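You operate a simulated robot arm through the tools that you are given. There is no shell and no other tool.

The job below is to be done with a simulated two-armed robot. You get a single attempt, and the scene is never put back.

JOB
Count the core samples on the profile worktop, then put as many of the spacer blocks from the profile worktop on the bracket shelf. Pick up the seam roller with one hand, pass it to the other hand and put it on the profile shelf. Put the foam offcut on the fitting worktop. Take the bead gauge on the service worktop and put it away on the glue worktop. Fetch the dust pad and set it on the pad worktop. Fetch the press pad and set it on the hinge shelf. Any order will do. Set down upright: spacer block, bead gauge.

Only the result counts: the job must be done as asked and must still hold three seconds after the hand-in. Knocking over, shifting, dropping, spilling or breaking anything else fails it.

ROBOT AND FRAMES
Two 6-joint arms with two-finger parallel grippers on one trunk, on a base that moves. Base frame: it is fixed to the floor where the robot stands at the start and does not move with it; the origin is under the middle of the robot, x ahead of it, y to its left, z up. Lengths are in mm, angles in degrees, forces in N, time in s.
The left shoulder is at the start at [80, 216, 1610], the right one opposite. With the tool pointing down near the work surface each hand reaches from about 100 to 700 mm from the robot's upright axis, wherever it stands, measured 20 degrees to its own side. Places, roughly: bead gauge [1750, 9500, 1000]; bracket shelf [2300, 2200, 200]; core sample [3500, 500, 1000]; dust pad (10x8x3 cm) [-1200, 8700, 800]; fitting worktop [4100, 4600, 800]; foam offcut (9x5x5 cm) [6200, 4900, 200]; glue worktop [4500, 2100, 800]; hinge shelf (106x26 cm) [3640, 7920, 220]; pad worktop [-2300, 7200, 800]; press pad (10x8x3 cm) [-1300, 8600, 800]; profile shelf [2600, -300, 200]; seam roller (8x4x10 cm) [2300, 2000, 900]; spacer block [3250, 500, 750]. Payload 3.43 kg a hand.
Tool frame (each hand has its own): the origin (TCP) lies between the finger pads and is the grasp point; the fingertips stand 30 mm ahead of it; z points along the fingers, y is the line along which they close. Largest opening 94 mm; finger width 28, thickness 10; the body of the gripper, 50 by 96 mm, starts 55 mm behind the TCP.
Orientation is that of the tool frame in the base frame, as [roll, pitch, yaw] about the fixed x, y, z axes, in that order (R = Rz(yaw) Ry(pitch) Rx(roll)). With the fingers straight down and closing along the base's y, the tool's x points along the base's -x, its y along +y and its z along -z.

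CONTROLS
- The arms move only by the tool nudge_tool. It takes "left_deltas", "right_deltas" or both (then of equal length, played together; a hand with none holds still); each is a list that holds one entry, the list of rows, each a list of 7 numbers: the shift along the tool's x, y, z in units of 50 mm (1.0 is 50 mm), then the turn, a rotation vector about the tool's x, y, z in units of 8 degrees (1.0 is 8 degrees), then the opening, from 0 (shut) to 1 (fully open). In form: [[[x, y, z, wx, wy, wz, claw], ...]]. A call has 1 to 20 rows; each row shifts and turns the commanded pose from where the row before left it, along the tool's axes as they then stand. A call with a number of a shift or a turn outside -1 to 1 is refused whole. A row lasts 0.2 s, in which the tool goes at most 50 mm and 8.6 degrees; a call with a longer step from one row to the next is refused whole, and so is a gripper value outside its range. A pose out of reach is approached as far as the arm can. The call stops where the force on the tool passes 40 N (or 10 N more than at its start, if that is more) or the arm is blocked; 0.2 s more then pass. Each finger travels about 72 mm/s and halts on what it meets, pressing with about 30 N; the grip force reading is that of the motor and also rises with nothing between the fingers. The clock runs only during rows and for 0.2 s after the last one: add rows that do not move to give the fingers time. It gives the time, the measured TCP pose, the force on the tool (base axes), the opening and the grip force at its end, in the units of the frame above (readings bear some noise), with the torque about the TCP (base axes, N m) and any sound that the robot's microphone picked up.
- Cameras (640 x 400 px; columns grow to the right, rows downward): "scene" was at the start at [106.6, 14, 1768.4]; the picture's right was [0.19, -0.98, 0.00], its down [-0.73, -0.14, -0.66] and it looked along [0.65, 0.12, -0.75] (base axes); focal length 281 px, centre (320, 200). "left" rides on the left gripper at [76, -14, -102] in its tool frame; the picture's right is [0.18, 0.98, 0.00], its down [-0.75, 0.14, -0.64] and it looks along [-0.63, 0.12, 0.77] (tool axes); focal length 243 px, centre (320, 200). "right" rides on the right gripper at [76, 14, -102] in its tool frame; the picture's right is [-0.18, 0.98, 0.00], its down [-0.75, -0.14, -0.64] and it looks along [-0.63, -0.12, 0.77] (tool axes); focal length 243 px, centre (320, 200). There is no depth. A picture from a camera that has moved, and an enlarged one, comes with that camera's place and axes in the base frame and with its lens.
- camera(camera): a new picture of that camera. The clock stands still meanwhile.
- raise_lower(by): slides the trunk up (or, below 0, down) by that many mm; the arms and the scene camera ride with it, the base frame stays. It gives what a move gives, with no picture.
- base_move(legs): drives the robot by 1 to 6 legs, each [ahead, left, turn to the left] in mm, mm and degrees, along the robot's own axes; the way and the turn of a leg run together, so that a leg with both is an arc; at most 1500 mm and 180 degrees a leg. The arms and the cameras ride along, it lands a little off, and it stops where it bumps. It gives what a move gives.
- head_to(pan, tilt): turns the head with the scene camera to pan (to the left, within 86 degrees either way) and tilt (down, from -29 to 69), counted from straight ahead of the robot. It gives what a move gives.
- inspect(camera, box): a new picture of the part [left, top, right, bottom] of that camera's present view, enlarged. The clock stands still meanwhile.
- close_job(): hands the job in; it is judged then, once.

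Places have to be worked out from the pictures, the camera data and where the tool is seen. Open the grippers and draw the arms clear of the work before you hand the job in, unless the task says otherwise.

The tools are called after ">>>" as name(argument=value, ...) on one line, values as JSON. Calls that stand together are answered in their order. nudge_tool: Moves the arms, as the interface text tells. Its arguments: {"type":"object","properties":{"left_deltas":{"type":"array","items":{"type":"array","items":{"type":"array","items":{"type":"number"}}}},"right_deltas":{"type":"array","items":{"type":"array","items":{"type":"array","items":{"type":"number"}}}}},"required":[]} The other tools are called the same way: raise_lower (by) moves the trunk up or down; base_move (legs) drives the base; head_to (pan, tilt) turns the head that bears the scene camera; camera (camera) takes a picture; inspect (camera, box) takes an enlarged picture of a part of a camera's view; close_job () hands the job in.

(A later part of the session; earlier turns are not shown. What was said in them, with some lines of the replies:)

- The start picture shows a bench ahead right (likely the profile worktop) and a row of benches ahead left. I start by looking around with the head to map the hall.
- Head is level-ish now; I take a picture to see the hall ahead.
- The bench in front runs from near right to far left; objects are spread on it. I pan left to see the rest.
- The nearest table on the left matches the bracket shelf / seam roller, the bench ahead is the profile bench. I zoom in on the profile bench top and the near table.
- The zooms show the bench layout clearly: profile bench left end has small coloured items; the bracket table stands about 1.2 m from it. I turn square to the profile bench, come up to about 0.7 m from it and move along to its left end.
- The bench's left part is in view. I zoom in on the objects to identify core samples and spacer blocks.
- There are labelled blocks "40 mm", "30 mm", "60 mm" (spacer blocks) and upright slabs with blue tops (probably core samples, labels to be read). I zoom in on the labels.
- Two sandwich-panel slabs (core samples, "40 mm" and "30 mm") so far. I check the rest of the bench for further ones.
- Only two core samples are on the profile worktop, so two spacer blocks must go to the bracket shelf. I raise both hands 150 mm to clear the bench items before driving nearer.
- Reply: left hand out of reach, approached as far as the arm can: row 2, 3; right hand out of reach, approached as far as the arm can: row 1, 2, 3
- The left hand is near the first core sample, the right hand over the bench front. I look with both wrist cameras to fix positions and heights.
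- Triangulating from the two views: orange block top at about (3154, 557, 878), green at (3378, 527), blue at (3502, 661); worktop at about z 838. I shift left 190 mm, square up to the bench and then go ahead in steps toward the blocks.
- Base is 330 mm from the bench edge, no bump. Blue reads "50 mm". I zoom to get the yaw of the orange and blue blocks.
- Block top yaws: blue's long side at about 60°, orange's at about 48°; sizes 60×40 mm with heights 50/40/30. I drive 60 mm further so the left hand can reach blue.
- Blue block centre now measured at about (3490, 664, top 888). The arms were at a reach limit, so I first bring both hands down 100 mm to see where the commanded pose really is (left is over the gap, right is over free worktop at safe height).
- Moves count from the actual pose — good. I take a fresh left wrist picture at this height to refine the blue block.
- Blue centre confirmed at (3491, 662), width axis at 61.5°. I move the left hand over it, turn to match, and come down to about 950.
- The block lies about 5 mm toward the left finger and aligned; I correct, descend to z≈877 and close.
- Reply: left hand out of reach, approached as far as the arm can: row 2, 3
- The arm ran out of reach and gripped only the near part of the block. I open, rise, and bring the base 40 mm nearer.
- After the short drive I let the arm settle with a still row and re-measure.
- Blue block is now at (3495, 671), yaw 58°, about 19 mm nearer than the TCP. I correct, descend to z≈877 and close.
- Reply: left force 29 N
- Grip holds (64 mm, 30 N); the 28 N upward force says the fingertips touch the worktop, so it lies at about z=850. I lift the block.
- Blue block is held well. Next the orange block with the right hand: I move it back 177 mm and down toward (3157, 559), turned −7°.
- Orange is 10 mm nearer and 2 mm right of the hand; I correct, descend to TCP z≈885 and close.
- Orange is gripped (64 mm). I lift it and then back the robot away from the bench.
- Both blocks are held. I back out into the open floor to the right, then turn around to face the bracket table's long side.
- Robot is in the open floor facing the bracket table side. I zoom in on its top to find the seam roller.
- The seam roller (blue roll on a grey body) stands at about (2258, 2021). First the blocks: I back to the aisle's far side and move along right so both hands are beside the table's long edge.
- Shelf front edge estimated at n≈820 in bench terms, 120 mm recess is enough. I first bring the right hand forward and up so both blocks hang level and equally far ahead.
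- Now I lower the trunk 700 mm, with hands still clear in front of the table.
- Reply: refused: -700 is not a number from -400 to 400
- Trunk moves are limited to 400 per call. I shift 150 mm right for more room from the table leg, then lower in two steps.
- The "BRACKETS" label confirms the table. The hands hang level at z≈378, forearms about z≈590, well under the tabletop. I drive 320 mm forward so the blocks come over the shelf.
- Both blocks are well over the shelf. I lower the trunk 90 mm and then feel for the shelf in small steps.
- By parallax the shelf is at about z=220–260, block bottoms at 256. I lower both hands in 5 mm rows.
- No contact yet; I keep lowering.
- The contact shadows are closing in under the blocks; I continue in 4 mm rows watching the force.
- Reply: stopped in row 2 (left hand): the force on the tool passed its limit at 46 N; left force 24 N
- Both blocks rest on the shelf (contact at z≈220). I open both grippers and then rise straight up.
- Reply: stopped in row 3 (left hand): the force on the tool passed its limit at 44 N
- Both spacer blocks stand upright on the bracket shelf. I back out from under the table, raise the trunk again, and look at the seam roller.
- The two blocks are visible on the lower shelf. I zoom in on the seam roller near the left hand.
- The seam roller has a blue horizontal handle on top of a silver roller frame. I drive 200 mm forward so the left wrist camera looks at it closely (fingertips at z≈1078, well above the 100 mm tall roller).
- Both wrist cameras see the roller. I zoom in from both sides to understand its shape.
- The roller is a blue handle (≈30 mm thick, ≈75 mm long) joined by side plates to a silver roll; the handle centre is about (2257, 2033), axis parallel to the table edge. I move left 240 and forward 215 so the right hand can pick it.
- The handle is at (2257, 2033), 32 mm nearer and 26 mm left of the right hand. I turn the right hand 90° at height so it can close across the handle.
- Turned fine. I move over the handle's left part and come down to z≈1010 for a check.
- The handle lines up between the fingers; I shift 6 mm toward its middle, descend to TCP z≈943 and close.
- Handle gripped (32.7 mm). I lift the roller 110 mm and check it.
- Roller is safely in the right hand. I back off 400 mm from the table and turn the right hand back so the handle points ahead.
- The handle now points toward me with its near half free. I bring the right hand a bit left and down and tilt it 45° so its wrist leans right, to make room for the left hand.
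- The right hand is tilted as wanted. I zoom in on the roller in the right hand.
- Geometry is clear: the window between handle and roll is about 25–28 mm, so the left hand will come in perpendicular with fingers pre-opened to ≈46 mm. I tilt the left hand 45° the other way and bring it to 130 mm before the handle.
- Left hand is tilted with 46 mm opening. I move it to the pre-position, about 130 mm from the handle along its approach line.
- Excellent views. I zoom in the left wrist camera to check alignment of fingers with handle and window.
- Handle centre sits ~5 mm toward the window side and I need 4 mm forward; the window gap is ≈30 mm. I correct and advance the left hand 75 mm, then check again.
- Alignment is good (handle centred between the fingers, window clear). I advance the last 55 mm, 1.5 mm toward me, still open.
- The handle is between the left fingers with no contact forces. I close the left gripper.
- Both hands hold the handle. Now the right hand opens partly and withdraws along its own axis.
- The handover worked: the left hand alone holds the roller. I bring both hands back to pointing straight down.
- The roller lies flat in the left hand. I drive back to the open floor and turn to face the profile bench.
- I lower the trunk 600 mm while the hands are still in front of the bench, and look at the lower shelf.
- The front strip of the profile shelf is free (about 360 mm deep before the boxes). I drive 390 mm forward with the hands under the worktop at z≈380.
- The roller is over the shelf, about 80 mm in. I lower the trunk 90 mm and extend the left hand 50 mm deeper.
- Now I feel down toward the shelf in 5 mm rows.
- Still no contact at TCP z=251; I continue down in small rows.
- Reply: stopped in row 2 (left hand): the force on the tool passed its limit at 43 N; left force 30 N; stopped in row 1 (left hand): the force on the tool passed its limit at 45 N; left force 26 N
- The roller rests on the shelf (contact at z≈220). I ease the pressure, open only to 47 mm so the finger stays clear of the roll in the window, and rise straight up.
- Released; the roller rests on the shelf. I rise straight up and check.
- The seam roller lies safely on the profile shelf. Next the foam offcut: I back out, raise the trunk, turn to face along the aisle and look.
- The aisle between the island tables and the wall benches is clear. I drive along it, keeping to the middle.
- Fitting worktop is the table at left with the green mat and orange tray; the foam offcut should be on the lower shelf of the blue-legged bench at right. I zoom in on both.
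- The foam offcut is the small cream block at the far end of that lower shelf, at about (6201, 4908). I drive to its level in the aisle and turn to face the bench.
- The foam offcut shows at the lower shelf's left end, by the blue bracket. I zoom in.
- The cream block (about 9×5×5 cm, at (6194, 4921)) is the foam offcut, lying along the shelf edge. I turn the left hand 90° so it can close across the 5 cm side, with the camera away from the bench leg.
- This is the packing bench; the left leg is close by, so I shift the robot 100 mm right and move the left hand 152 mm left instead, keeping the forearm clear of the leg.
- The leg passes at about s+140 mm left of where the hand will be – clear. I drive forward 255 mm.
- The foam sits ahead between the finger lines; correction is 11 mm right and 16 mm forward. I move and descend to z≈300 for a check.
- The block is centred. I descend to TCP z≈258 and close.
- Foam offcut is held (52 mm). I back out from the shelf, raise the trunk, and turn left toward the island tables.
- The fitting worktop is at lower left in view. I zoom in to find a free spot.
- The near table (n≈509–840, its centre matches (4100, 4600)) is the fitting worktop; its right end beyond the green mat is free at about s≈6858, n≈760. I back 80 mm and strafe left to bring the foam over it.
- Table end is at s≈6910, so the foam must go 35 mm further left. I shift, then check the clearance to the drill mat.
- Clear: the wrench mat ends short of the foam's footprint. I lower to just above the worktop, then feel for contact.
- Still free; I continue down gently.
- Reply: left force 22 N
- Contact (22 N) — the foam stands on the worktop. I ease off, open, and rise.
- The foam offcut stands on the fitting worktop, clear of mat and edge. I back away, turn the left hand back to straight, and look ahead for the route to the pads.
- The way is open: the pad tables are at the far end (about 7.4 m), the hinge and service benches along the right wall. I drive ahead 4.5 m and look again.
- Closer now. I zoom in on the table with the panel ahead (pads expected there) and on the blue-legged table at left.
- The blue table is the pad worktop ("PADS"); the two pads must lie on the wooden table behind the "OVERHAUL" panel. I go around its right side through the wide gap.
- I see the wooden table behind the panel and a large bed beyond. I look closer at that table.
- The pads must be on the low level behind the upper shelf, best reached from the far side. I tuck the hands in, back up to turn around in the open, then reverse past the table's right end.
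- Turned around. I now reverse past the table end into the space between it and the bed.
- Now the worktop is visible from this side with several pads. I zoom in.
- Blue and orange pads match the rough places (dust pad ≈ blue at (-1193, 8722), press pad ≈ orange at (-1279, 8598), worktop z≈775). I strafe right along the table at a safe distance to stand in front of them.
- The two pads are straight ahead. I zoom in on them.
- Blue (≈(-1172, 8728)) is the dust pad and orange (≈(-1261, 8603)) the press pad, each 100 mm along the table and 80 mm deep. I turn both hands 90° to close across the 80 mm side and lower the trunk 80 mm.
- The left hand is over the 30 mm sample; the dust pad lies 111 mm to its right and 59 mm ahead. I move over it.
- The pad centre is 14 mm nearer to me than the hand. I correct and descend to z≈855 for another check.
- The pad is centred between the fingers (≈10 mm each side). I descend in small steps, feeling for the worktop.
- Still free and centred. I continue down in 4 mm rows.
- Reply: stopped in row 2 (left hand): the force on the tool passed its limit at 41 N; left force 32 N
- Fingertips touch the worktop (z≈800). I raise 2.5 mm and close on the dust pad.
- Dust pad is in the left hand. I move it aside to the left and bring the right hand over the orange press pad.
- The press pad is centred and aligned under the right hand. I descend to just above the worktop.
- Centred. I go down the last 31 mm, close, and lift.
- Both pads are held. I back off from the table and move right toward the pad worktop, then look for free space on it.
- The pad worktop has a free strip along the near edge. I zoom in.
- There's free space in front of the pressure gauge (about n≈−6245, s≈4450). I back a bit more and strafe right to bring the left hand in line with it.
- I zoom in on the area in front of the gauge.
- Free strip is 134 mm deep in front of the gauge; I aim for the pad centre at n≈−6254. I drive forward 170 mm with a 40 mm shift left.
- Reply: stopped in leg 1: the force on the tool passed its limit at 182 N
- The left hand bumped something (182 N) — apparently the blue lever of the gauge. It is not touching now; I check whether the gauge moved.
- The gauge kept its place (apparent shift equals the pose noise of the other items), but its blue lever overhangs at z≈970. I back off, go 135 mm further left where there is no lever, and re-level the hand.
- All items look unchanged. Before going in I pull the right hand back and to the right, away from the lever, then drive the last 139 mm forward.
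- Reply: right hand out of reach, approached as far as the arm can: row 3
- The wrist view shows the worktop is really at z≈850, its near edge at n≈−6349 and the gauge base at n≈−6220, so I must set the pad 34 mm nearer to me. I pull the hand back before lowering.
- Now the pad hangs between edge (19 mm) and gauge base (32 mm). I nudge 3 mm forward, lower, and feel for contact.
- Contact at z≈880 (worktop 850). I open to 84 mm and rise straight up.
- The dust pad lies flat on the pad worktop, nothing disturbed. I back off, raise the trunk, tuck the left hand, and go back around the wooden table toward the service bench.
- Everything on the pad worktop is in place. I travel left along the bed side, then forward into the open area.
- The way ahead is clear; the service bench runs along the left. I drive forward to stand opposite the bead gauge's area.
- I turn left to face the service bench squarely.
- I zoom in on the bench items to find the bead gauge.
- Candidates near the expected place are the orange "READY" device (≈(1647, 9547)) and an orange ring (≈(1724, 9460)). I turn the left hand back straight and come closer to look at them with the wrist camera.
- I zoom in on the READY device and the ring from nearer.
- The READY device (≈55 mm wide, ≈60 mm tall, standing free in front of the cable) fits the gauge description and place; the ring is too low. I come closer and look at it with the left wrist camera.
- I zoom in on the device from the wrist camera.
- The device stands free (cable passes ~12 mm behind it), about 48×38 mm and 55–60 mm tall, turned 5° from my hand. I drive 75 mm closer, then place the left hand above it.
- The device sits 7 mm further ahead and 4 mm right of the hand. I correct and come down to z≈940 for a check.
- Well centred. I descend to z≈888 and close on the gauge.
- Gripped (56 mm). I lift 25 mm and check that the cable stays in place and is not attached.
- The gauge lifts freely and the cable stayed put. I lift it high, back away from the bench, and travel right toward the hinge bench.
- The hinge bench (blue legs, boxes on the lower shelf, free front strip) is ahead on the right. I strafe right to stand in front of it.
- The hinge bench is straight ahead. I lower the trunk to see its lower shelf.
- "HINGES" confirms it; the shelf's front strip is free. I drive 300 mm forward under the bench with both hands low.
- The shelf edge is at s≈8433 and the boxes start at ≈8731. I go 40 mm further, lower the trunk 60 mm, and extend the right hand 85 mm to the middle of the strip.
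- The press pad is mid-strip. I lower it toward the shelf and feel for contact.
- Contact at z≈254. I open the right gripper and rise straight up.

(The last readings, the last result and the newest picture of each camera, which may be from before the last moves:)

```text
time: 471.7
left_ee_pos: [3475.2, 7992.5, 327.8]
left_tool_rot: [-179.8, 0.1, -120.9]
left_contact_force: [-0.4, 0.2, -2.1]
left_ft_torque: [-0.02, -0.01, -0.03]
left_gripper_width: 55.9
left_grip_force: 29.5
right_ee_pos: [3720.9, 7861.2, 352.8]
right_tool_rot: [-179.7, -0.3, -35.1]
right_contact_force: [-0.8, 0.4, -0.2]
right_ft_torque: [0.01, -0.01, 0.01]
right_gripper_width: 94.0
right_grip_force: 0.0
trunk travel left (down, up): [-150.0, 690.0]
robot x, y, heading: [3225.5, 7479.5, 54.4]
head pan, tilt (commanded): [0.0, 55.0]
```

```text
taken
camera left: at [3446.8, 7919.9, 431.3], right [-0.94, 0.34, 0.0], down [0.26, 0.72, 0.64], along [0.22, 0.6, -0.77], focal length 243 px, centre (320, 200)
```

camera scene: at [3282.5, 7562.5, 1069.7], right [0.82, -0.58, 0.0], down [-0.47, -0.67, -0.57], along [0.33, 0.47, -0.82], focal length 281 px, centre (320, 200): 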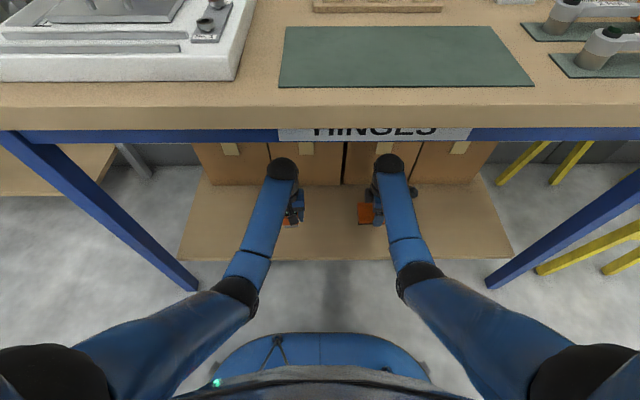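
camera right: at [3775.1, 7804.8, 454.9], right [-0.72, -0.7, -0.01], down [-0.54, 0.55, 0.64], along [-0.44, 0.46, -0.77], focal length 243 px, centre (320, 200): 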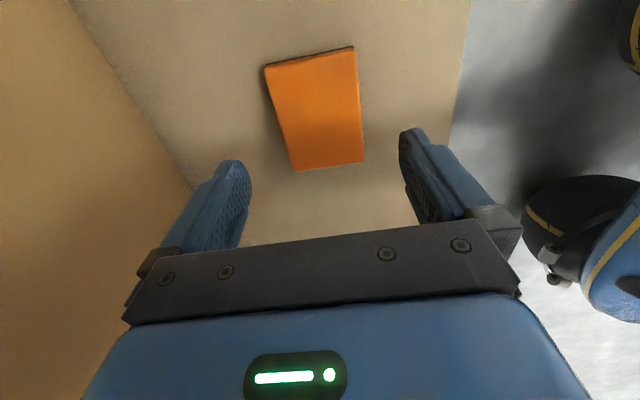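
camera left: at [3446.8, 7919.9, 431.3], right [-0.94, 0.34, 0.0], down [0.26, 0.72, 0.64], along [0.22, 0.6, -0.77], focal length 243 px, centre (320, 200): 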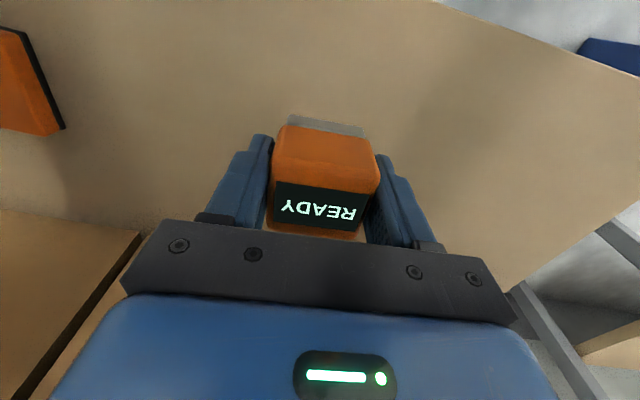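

The press pad lies on the hinge shelf. I back out, raise the trunk, turn the right hand straight, and turn toward the long wall for the glue worktop.

>>> base_move(legs=[[-400, 0, 0]])

>>> raise_lower(by=400)

>>> raise_lower(by=290)

>>> nudge_tool(right_deltas=[[[0, 0.4, 0, 0, 0, 1, 1], [0, 0.4, 0, 0, 0, 1, 1], [0, 0.4, 0, 0, 0, 1, 1], [0, 0, 0, 0, 0, 1, 1], [0, 0, 0, 0, 0, 1, 1], [0, 0, 0, 0, 0, 1, 1], [0, 0, 0, 0, 0, 1, 1], [0, 0, 0, 0, 0, 1, 1], [0, 0, 0, 0, 0, 1, 1], [0, 0, 0, 0, 0, 1, 1], [0, 0, 0, 0, 0, 1, 1], [0, 0, 0, 0, 0, 0.25, 1], [0, 0, 0, 0, 0, 0, 1]]])

>>> base_move(legs=[[0, 0, -90]])

>>> head_to(pan=0, tilt=18)

>>> camera(camera="scene")

```text
time: 474.2
left_ee_pos: [3247.4, 7672.0, 327.9]
left_tool_rot: [-179.8, 0.2, -120.7]
left_contact_force: [-0.4, 0.4, -1.8]
left_ft_torque: [0.02, -0.01, -0.03]
left_gripper_width: 56.1
left_grip_force: 29.3
right_ee_pos: [3493.5, 7539.7, 353.2]
right_tool_rot: [-179.6, -0.4, -35.2]
right_contact_force: [-0.3, 1.0, 0.8]
right_ft_torque: [-0.01, -0.01, 0.01]
right_gripper_width: 94.0
right_grip_force: 0.1
trunk travel left (down, up): [-150.0, 690.0]
robot x, y, heading: [2997.9, 7158.2, 54.8]
head pan, tilt (commanded): [0.0, 55.0]
```

```text
time: 478.0
left_ee_pos: [3246.2, 7672.9, 728.7]
left_tool_rot: [-179.7, 0.1, -120.7]
left_contact_force: [-0.2, 1.0, -1.9]
left_ft_torque: [-0.01, 0.0, -0.01]
left_gripper_width: 56.1
left_grip_force: 29.8
right_ee_pos: [3492.9, 7541.4, 752.7]
right_tool_rot: [-179.6, -0.4, -35.1]
right_contact_force: [0.0, -1.5, -0.3]
right_ft_torque: [0.01, 0.0, -0.01]
right_gripper_width: 93.7
right_grip_force: 0.0
trunk travel left (down, up): [-550.0, 290.0]
robot x, y, heading: [2997.8, 7159.0, 54.5]
head pan, tilt (commanded): [0.0, 55.0]
```

```text
time: 480.9
left_ee_pos: [3247.4, 7671.2, 1018.5]
left_tool_rot: [-179.8, 0.1, -120.7]
left_contact_force: [0.8, 0.3, -1.3]
left_ft_torque: [0.0, -0.01, 0.01]
left_gripper_width: 56.2
left_grip_force: 29.6
right_ee_pos: [3493.2, 7540.6, 1042.8]
right_tool_rot: [-179.7, -0.4, -35.0]
right_contact_force: [0.1, 0.3, 0.7]
right_ft_torque: [0.01, -0.02, 0.02]
right_gripper_width: 94.0
right_grip_force: 0.1
trunk travel left (down, up): [-840.0, 0.0]
robot x, y, heading: [2998.8, 7162.0, 54.8]
head pan, tilt (commanded): [0.0, 55.0]
```

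```text
time: 483.7
left_ee_pos: [3248.1, 7673.6, 1019.8]
left_tool_rot: [-179.8, 0.1, -120.7]
left_contact_force: [-0.3, -0.3, -1.5]
left_ft_torque: [0.0, 0.02, 0.04]
left_gripper_width: 56.2
left_grip_force: 30.3
right_ee_pos: [3453.2, 7497.6, 1042.6]
right_tool_rot: [-179.6, 0.3, -125.2]
right_contact_force: [-0.5, -1.2, 0.1]
right_ft_torque: [0.0, -0.02, -0.01]
right_gripper_width: 94.2
right_grip_force: 0.0
trunk travel left (down, up): [-840.0, 0.0]
robot x, y, heading: [2996.5, 7157.8, 54.4]
head pan, tilt (commanded): [0.0, 55.0]
```

```text
time: 487.9
left_ee_pos: [3514.4, 6917.9, 1018.2]
left_tool_rot: [-179.8, 0.1, 150.5]
left_contact_force: [0.3, 0.5, -1.3]
left_ft_torque: [-0.03, 0.02, 0.01]
left_gripper_width: 56.2
left_grip_force: 30.4
right_ee_pos: [3343.2, 6709.0, 1042.1]
right_tool_rot: [-179.6, 0.3, 145.9]
right_contact_force: [0.6, -0.3, 0.3]
right_ft_torque: [0.02, 0.02, 0.02]
right_gripper_width: 93.8
right_grip_force: 0.1
trunk travel left (down, up): [-840.0, 0.0]
robot x, y, heading: [2997.0, 7157.3, -34.2]
head pan, tilt (commanded): [0.0, 55.0]
```

```text
time: 488.9
left_ee_pos: [3513.6, 6917.4, 1018.9]
left_tool_rot: [-179.8, 0.1, 150.5]
left_contact_force: [0.1, -0.5, -1.7]
left_ft_torque: [-0.03, 0.0, -0.03]
left_gripper_width: 56.1
left_grip_force: 30.1
right_ee_pos: [3343.9, 6708.1, 1040.5]
right_tool_rot: [-179.6, 0.3, 145.9]
right_contact_force: [-0.5, -0.4, 0.1]
right_ft_torque: [0.01, 0.0, -0.01]
right_gripper_width: 94.1
right_grip_force: 0.0
trunk travel left (down, up): [-840.0, 0.0]
robot x, y, heading: [2994.8, 7160.2, -34.4]
head pan, tilt (commanded): [0.0, 18.0]
```

```text
taken
camera scene: at [3098.0, 7088.5, 1815.0], right [-0.56, -0.83, 0.0], down [-0.26, 0.17, -0.95], along [0.79, -0.54, -0.31], focal length 281 px, centre (320, 200)
```

scene: 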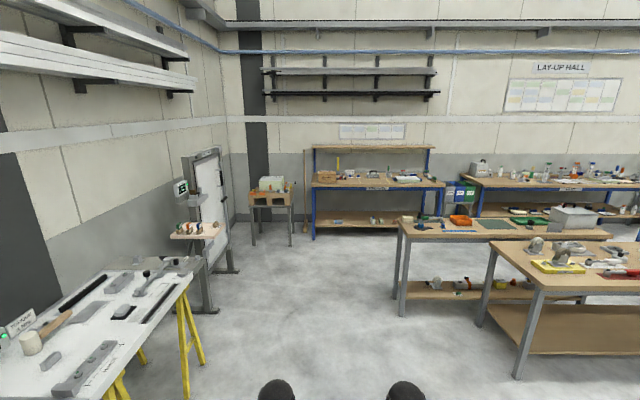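

The way to the aisle is clear. I drive along +n to the aisle and then strafe right toward the glue bench.

>>> base_move(legs=[[1500, 0, -1.1], [1500, 0, 0]])

>>> head_to(pan=-45, tilt=25)

>>> camera(camera="scene")

```text
time: 503.3
left_ee_pos: [5916.5, 5155.0, 1019.5]
left_tool_rot: [-179.8, 0.0, 148.0]
left_contact_force: [0.1, -0.5, -2.1]
left_ft_torque: [0.02, 0.0, 0.0]
left_gripper_width: 56.2
left_grip_force: 30.0
right_ee_pos: [5735.9, 4952.4, 1042.6]
right_tool_rot: [-179.6, 0.3, 143.6]
right_contact_force: [0.2, 0.0, 0.5]
right_ft_torque: [0.01, -0.01, -0.03]
right_gripper_width: 94.2
right_grip_force: 0.0
trunk travel left (down, up): [-840.0, 0.0]
robot x, y, heading: [5412.2, 5414.3, -36.6]
head pan, tilt (commanded): [0.0, 18.0]
```

```text
time: 504.4
left_ee_pos: [5916.2, 5153.4, 1019.4]
left_tool_rot: [-179.7, 0.1, 148.1]
left_contact_force: [1.3, -0.4, -1.4]
left_ft_torque: [-0.01, 0.01, 0.0]
left_gripper_width: 56.1
left_grip_force: 30.1
right_ee_pos: [5737.5, 4952.2, 1043.7]
right_tool_rot: [-179.6, 0.2, 143.4]
right_contact_force: [1.1, 0.2, 0.0]
right_ft_torque: [0.01, 0.01, 0.01]
right_gripper_width: 94.2
right_grip_force: 0.1
trunk travel left (down, up): [-840.0, 0.0]
robot x, y, heading: [5410.1, 5415.8, -36.6]
head pan, tilt (commanded): [-45.0, 25.0]
```

```text
taken
camera scene: at [5446.5, 5306.8, 1803.7], right [-0.99, -0.14, 0.0], down [-0.06, 0.42, -0.91], along [0.13, -0.9, -0.42], focal length 281 px, centre (320, 200)
```

scene: 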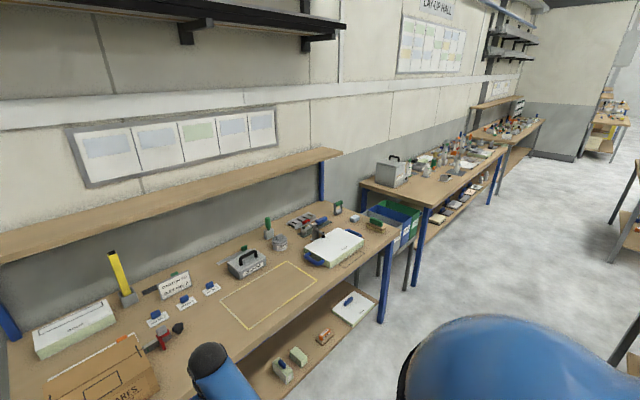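

I strafe right along the aisle to the glue bench and look for a free spot on it.

>>> base_move(legs=[[40, -1300, 1.1], [0, -1300, 0]])

>>> head_to(pan=-15, tilt=30)

>>> camera(camera="scene")

```text
time: 517.1
left_ee_pos: [4442.2, 3025.3, 1017.4]
left_tool_rot: [-179.8, 0.1, 149.5]
left_contact_force: [0.4, 0.3, -1.4]
left_ft_torque: [0.05, 0.02, 0.02]
left_gripper_width: 56.2
left_grip_force: 30.0
right_ee_pos: [4267.6, 2820.3, 1042.1]
right_tool_rot: [-179.5, 0.3, 144.9]
right_contact_force: [-1.3, 0.8, -0.1]
right_ft_torque: [0.02, -0.02, 0.01]
right_gripper_width: 94.1
right_grip_force: 0.0
trunk travel left (down, up): [-840.0, 0.0]
robot x, y, heading: [3928.0, 3275.4, -35.2]
head pan, tilt (commanded): [-45.0, 25.0]
```

```text
time: 518.0
left_ee_pos: [4440.9, 3025.6, 1018.4]
left_tool_rot: [-180.0, 0.1, 149.4]
left_contact_force: [0.3, 0.4, -1.3]
left_ft_torque: [-0.01, 0.02, 0.02]
left_gripper_width: 55.7
left_grip_force: 30.5
right_ee_pos: [4266.8, 2819.3, 1042.2]
right_tool_rot: [-179.6, 0.3, 144.9]
right_contact_force: [0.6, 0.5, -0.2]
right_ft_torque: [-0.02, -0.03, 0.01]
right_gripper_width: 93.8
right_grip_force: 0.1
trunk travel left (down, up): [-840.0, 0.0]
robot x, y, heading: [3926.5, 3277.9, -35.4]
head pan, tilt (commanded): [-15.0, 30.0]
```

```text
taken
camera scene: at [4009.6, 3187.2, 1795.7], right [-0.77, -0.64, 0.0], down [-0.32, 0.39, -0.87], along [0.55, -0.67, -0.5], focal length 281 px, centre (320, 200)
```

scene: 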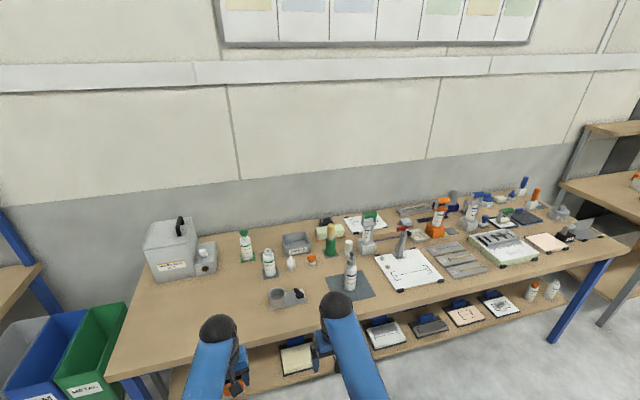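

The left part of the glue worktop is free. I zoom in to be sure.

>>> inspect(camera="scene", box=[90, 200, 350, 390])

```text
2.11 times, centred on (220, 295) of scene
camera zoom: at [4009.6, 3187.2, 1795.7], right [-0.77, -0.64, 0.0], down [-0.32, 0.39, -0.87], along [0.55, -0.67, -0.5], focal length 592 px, centre (530, 0)
```

zoom: 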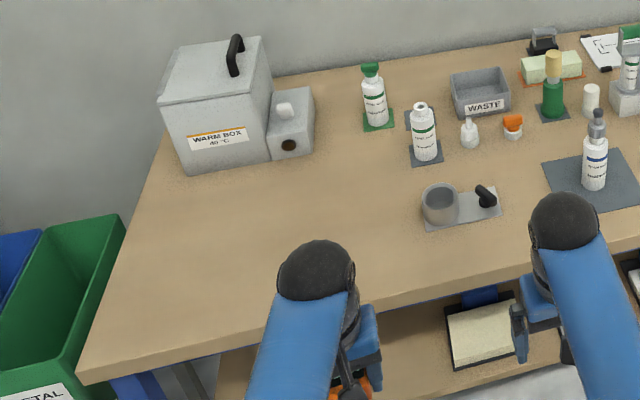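

A large empty area is at the left front (n≈2200, s≈5210). I move left 165 and forward 330 to bring the gauge over it.

>>> base_move(legs=[[0, 165, 0], [330, 0, 0]])

>>> nudge_tool(left_deltas=[[[0, 0, 0, 0, 0, 0, 0], [0, 0, 0, 0, 0, 0, 0]]])

>>> head_to(pan=0, tilt=48)

>>> camera(camera="scene")

>>> camera(camera="left")

```text
time: 521.2
left_ee_pos: [4801.6, 2972.6, 1019.6]
left_tool_rot: [-179.9, 0.3, 149.6]
left_contact_force: [0.1, 0.8, -2.0]
left_ft_torque: [0.01, 0.01, 0.02]
left_gripper_width: 56.2
left_grip_force: 30.1
right_ee_pos: [4627.1, 2766.4, 1043.4]
right_tool_rot: [-179.7, 0.4, 145.1]
right_contact_force: [0.4, 0.7, -0.4]
right_ft_torque: [-0.03, -0.06, 0.02]
right_gripper_width: 94.0
right_grip_force: 0.0
trunk travel left (down, up): [-840.0, 0.0]
robot x, y, heading: [4294.7, 3221.9, -35.0]
head pan, tilt (commanded): [-15.0, 30.0]
```

```text
time: 521.8
left_ee_pos: [4802.4, 2972.7, 1017.5]
left_tool_rot: [-179.8, 0.1, 149.6]
left_contact_force: [-0.6, -0.3, -2.4]
left_ft_torque: [-0.01, -0.02, 0.03]
left_gripper_width: 56.0
left_grip_force: 30.7
right_ee_pos: [4628.9, 2766.0, 1042.4]
right_tool_rot: [-179.7, 0.5, 145.1]
right_contact_force: [-0.5, -0.6, 0.1]
right_ft_torque: [-0.02, -0.02, -0.02]
right_gripper_width: 94.1
right_grip_force: 0.0
trunk travel left (down, up): [-840.0, 0.0]
robot x, y, heading: [4289.3, 3217.2, -35.2]
head pan, tilt (commanded): [-15.0, 30.0]
```

```text
time: 522.6
left_ee_pos: [4802.7, 2970.3, 1018.5]
left_tool_rot: [-179.8, 0.1, 149.6]
left_contact_force: [0.4, 0.1, -1.7]
left_ft_torque: [0.02, -0.02, 0.03]
left_gripper_width: 56.0
left_grip_force: 30.1
right_ee_pos: [4629.3, 2764.7, 1041.9]
right_tool_rot: [-179.7, 0.3, 145.1]
right_contact_force: [-0.3, -0.7, 0.6]
right_ft_torque: [0.01, -0.01, -0.01]
right_gripper_width: 93.9
right_grip_force: 0.1
trunk travel left (down, up): [-840.0, 0.0]
robot x, y, heading: [4287.5, 3218.7, -35.1]
head pan, tilt (commanded): [0.0, 48.0]
```

```text
taken
camera scene: at [4377.8, 3157.3, 1769.0], right [-0.58, -0.82, 0.0], down [-0.61, 0.43, -0.67], along [0.55, -0.39, -0.74], focal length 281 px, centre (320, 200)
```

scene: 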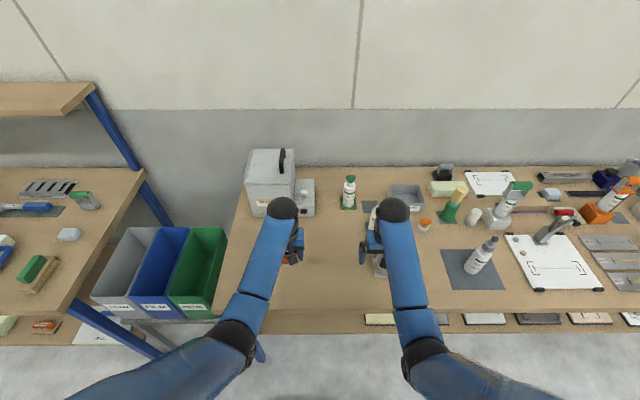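

```text
taken
camera left: at [4729.1, 2998.5, 1121.4], right [0.34, 0.94, 0.0], down [0.72, -0.26, 0.64], along [0.6, -0.22, -0.77], focal length 243 px, centre (320, 200)
```

left: 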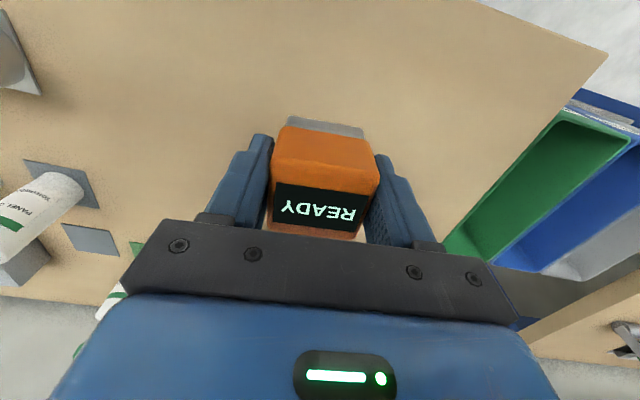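

The area below the gauge is clear. I lower it to just above the worktop.

>>> nudge_tool(left_deltas=[[[0, 0, 0.9, 0, 0, 0, 0], [0, 0, 0.9, 0, 0, 0, 0], [0, 0, 0.5, 0, 0, 0, 0], [0, 0, 0.08, 0, 0, 0, 0]]])

>>> nudge_tool(left_deltas=[[[0, 0, 0.06, 0, 0, 0, 0], [0, 0, 0.06, 0, 0, 0, 0]]])

>>> nudge_tool(left_deltas=[[[0, 0, 0.06, 0, 0, 0, 0], [0, 0, 0.04, 0, 0, 0, 0]]])

```text
time: 523.6
left_ee_pos: [4802.7, 2972.2, 896.9]
left_tool_rot: [-179.9, 0.0, 149.5]
left_contact_force: [-0.2, 0.6, -2.1]
left_ft_torque: [0.0, 0.0, 0.03]
left_gripper_width: 55.8
left_grip_force: 29.5
right_ee_pos: [4630.1, 2765.5, 1042.2]
right_tool_rot: [-179.6, 0.2, 145.1]
right_contact_force: [1.2, 0.2, -0.7]
right_ft_torque: [0.0, 0.03, 0.02]
right_gripper_width: 93.9
right_grip_force: 0.0
trunk travel left (down, up): [-840.0, 0.0]
robot x, y, heading: [4286.7, 3218.2, -35.2]
head pan, tilt (commanded): [0.0, 48.0]
```

```text
time: 524.2
left_ee_pos: [4804.0, 2971.5, 893.4]
left_tool_rot: [-179.9, 0.0, 149.7]
left_contact_force: [-0.4, 0.0, -1.7]
left_ft_torque: [0.02, 0.01, 0.0]
left_gripper_width: 56.1
left_grip_force: 29.9
right_ee_pos: [4629.2, 2764.1, 1043.1]
right_tool_rot: [-179.6, 0.3, 145.1]
right_contact_force: [0.0, 0.6, -0.4]
right_ft_torque: [0.01, -0.01, 0.0]
right_gripper_width: 93.9
right_grip_force: 0.0
trunk travel left (down, up): [-840.0, 0.0]
robot x, y, heading: [4287.1, 3221.0, -35.3]
head pan, tilt (commanded): [0.0, 48.0]
```

```text
time: 524.9
left_ee_pos: [4805.0, 2970.1, 891.0]
left_tool_rot: [-179.7, 0.3, 149.5]
left_contact_force: [0.5, -1.0, 11.4]
left_ft_torque: [0.39, 0.04, -0.01]
left_gripper_width: 56.2
left_grip_force: 29.9
right_ee_pos: [4628.1, 2766.5, 1043.0]
right_tool_rot: [-179.5, 0.4, 145.1]
right_contact_force: [-0.4, -0.7, 0.4]
right_ft_torque: [-0.01, 0.01, 0.0]
right_gripper_width: 93.9
right_grip_force: 0.1
trunk travel left (down, up): [-840.0, 0.0]
robot x, y, heading: [4288.4, 3220.3, -35.0]
head pan, tilt (commanded): [0.0, 48.0]
```

Contact (11 N): the gauge stands on the worktop. I open and rise straight up.

>>> nudge_tool(left_deltas=[[[0, 0, 0, 0, 0, 0, 0.7], [0, 0, 0, 0, 0, 0, 0.95], [0, 0, 0, 0, 0, 0, 0.95], [0, 0, -0.3, 0, 0, 0, 0.95], [0, 0, -0.8, 0, 0, 0, 0.95], [0, 0, -1, 0, 0, 0, 0.95], [0, 0, -0.6, 0, 0, 0, 0.95], [0, 0, 0, 0, 0, 0, 0.95]]])

>>> camera(camera="left")

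>>> inspect(camera="scene", box=[220, 140, 480, 340])

```text
time: 526.6
left_ee_pos: [4801.7, 2974.2, 1023.8]
left_tool_rot: [-179.8, 0.0, 149.7]
left_contact_force: [-0.4, -0.4, -0.4]
left_ft_torque: [0.01, 0.0, 0.02]
left_gripper_width: 89.2
left_grip_force: 0.0
right_ee_pos: [4629.0, 2764.7, 1042.3]
right_tool_rot: [-179.6, 0.3, 145.0]
right_contact_force: [0.7, -0.1, 0.3]
right_ft_torque: [0.0, 0.0, 0.03]
right_gripper_width: 93.8
right_grip_force: 0.1
trunk travel left (down, up): [-840.0, 0.0]
robot x, y, heading: [4287.1, 3221.0, -35.2]
head pan, tilt (commanded): [0.0, 48.0]
```

```text
taken
camera left: at [4728.1, 3000.7, 1125.7], right [0.34, 0.94, 0.0], down [0.72, -0.26, 0.64], along [0.6, -0.22, -0.77], focal length 243 px, centre (320, 200)
```

left: 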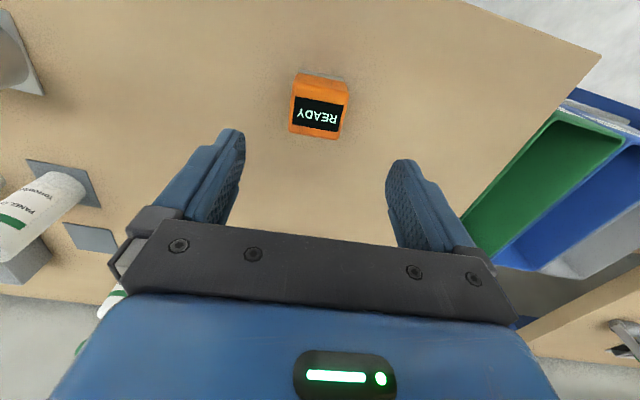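

```text
2.00 times, centred on (350, 240) of scene
camera zoom: at [4378.1, 3157.0, 1768.9], right [-0.58, -0.82, 0.0], down [-0.61, 0.43, -0.67], along [0.55, -0.39, -0.74], focal length 563 px, centre (260, 120)
```

zoom: 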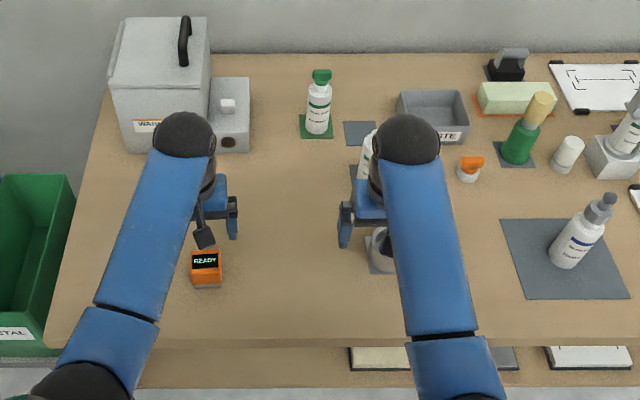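

The bead gauge stands upright on the glue worktop. I back away and go along the aisle to re-check the profile bench (sample count) and the placed items.

>>> base_move(legs=[[-340, 0, 0], [0, -1400, 0], [0, -1300, 0]])

>>> head_to(pan=0, tilt=35)

>>> camera(camera="scene")

```text
time: 541.9
left_ee_pos: [2920.6, 910.1, 1023.1]
left_tool_rot: [-179.8, 0.1, 149.7]
left_contact_force: [-0.7, -0.4, 0.7]
left_ft_torque: [0.02, -0.01, 0.02]
left_gripper_width: 89.4
left_grip_force: 0.1
right_ee_pos: [2748.1, 701.5, 1042.3]
right_tool_rot: [-179.6, 0.3, 145.2]
right_contact_force: [-0.6, -0.3, 0.1]
right_ft_torque: [-0.01, 0.0, -0.01]
right_gripper_width: 94.0
right_grip_force: 0.1
trunk travel left (down, up): [-840.0, 0.0]
robot x, y, heading: [2406.3, 1154.9, -34.8]
head pan, tilt (commanded): [0.0, 48.0]
```

```text
time: 542.6
left_ee_pos: [2920.8, 910.2, 1022.5]
left_tool_rot: [-179.7, 0.2, 149.7]
left_contact_force: [-0.4, 0.9, -0.9]
left_ft_torque: [0.01, -0.02, 0.01]
left_gripper_width: 89.3
left_grip_force: 0.1
right_ee_pos: [2747.0, 701.1, 1041.8]
right_tool_rot: [-179.5, 0.4, 145.2]
right_contact_force: [-0.3, -1.0, -0.1]
right_ft_torque: [-0.01, -0.02, 0.0]
right_gripper_width: 94.0
right_grip_force: 0.1
trunk travel left (down, up): [-840.0, 0.0]
robot x, y, heading: [2410.6, 1153.9, -35.2]
head pan, tilt (commanded): [0.0, 35.0]
```

```text
taken
camera scene: at [2503.0, 1087.5, 1787.9], right [-0.57, -0.82, 0.0], down [-0.47, 0.33, -0.82], along [0.67, -0.47, -0.57], focal length 281 px, centre (320, 200)
```

scene: 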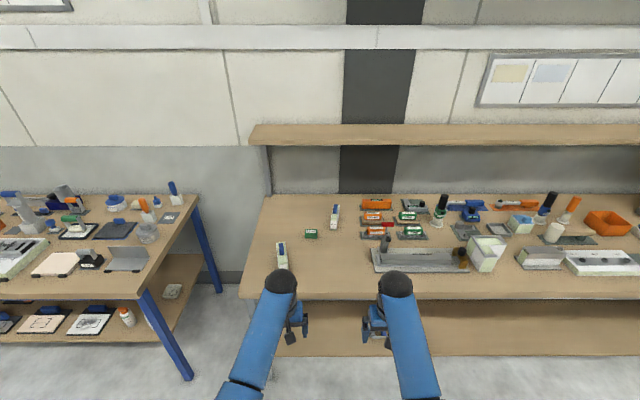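

The left end is as left. I move right 800 mm to view the rest of the bench and the roller on the shelf.

>>> base_move(legs=[[0, -850, 0]])

>>> camera(camera="scene")

>>> inspect(camera="scene", box=[150, 190, 390, 290])

>>> inspect(camera="scene", box=[380, 150, 640, 310])

```text
time: 547.2
left_ee_pos: [2431.0, 211.4, 1022.5]
left_tool_rot: [-179.9, 0.2, 149.9]
left_contact_force: [0.1, 0.0, -0.4]
left_ft_torque: [0.0, 0.01, 0.02]
left_gripper_width: 89.4
left_grip_force: 0.0
right_ee_pos: [2258.9, 0.4, 1042.2]
right_tool_rot: [-179.5, 0.3, 145.3]
right_contact_force: [0.0, -0.2, 0.1]
right_ft_torque: [-0.04, 0.0, 0.05]
right_gripper_width: 94.0
right_grip_force: 0.0
trunk travel left (down, up): [-840.0, 0.0]
robot x, y, heading: [1916.6, 453.9, -35.1]
head pan, tilt (commanded): [0.0, 35.0]
```

```text
taken
camera scene: at [2013.2, 388.2, 1788.0], right [-0.57, -0.82, 0.0], down [-0.47, 0.33, -0.82], along [0.67, -0.47, -0.57], focal length 281 px, centre (320, 200)
```

scene: 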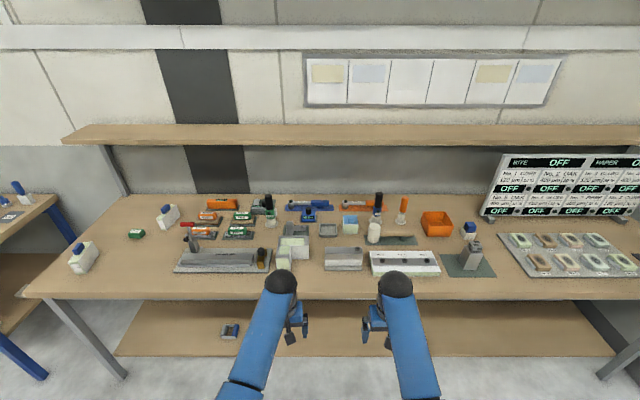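

```text
2.67 times, centred on (270, 240) of scene
camera zoom: at [2013.2, 388.2, 1788.0], right [-0.57, -0.82, 0.0], down [-0.47, 0.33, -0.82], along [0.67, -0.47, -0.57], focal length 750 px, centre (453, 93)
```

zoom: 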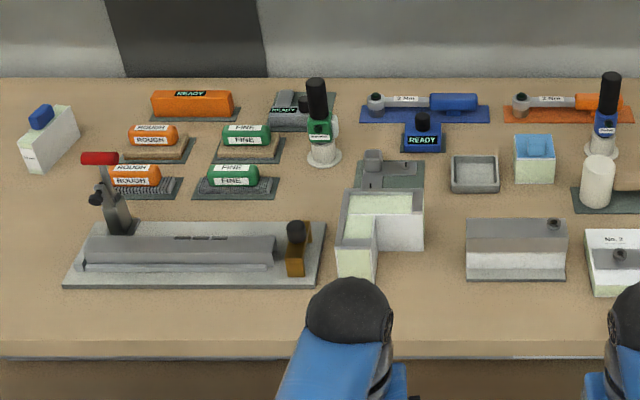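

```text
2.46 times, centred on (510, 230) of scene
camera zoom: at [2013.2, 388.2, 1788.0], right [-0.57, -0.82, 0.0], down [-0.47, 0.33, -0.82], along [0.67, -0.47, -0.57], focal length 693 px, centre (-148, 126)
```

zoom: 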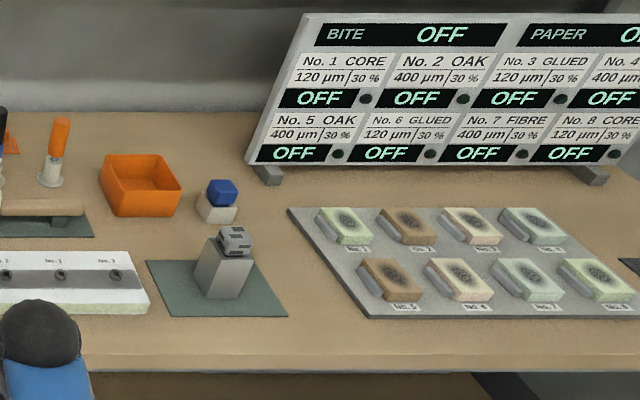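

The count holds (two core samples; the panel's "CORE" entries are also two), the roller lies on the profile shelf, both grippers are open and the arms are clear of all work. I hand the job in.

>>> close_job()

```text
The job is handed in.
```

I did every part of the job and handed it in; I don't know the verdict. One incident counts against it. At the pad worktop my left hand pushed into the pressure gauge's blue lever with about 182 N before the robot stopped.

I compared pictures from before and after the bump. The gauge and the cups beside it show no shift beyond the noise in my readings, about 3 mm.

| Task | Where it ended up |
|---|---|
| Spacer blocks | I counted two core samples on the profile worktop, so two blocks (the 50 mm and the 40 mm) stand upright on the bracket shelf. |
| Seam roller | Picked up by the right hand, passed directly to the left, and set lying flat on the profile shelf. |
| Foam offcut | On the fitting worktop, at its free right end. |
| Bead gauge | Upright on the glue worktop. |
| Dust pad (blue) | Flat on the pad worktop, near the front edge. |
| Press pad (orange) | Flat on the hinge shelf. |

Three objects had no name on them, so I identified them this way:
- **Bead gauge:** I took the small orange device with the "READY" display. It matched the given place and height, and an orange ring beside it was too low to fit.
- **Dust and press pad:** I told these apart only by their given places.

The first grip on the 50 mm block missed and turned it slightly; I re-gripped it correctly.

Before handing in I checked the profile bench and the roller again. I did not go back to look at the other placed items, but the close-up pictures taken when I set each one down showed it in place. Both grippers were open and the arms were clear.
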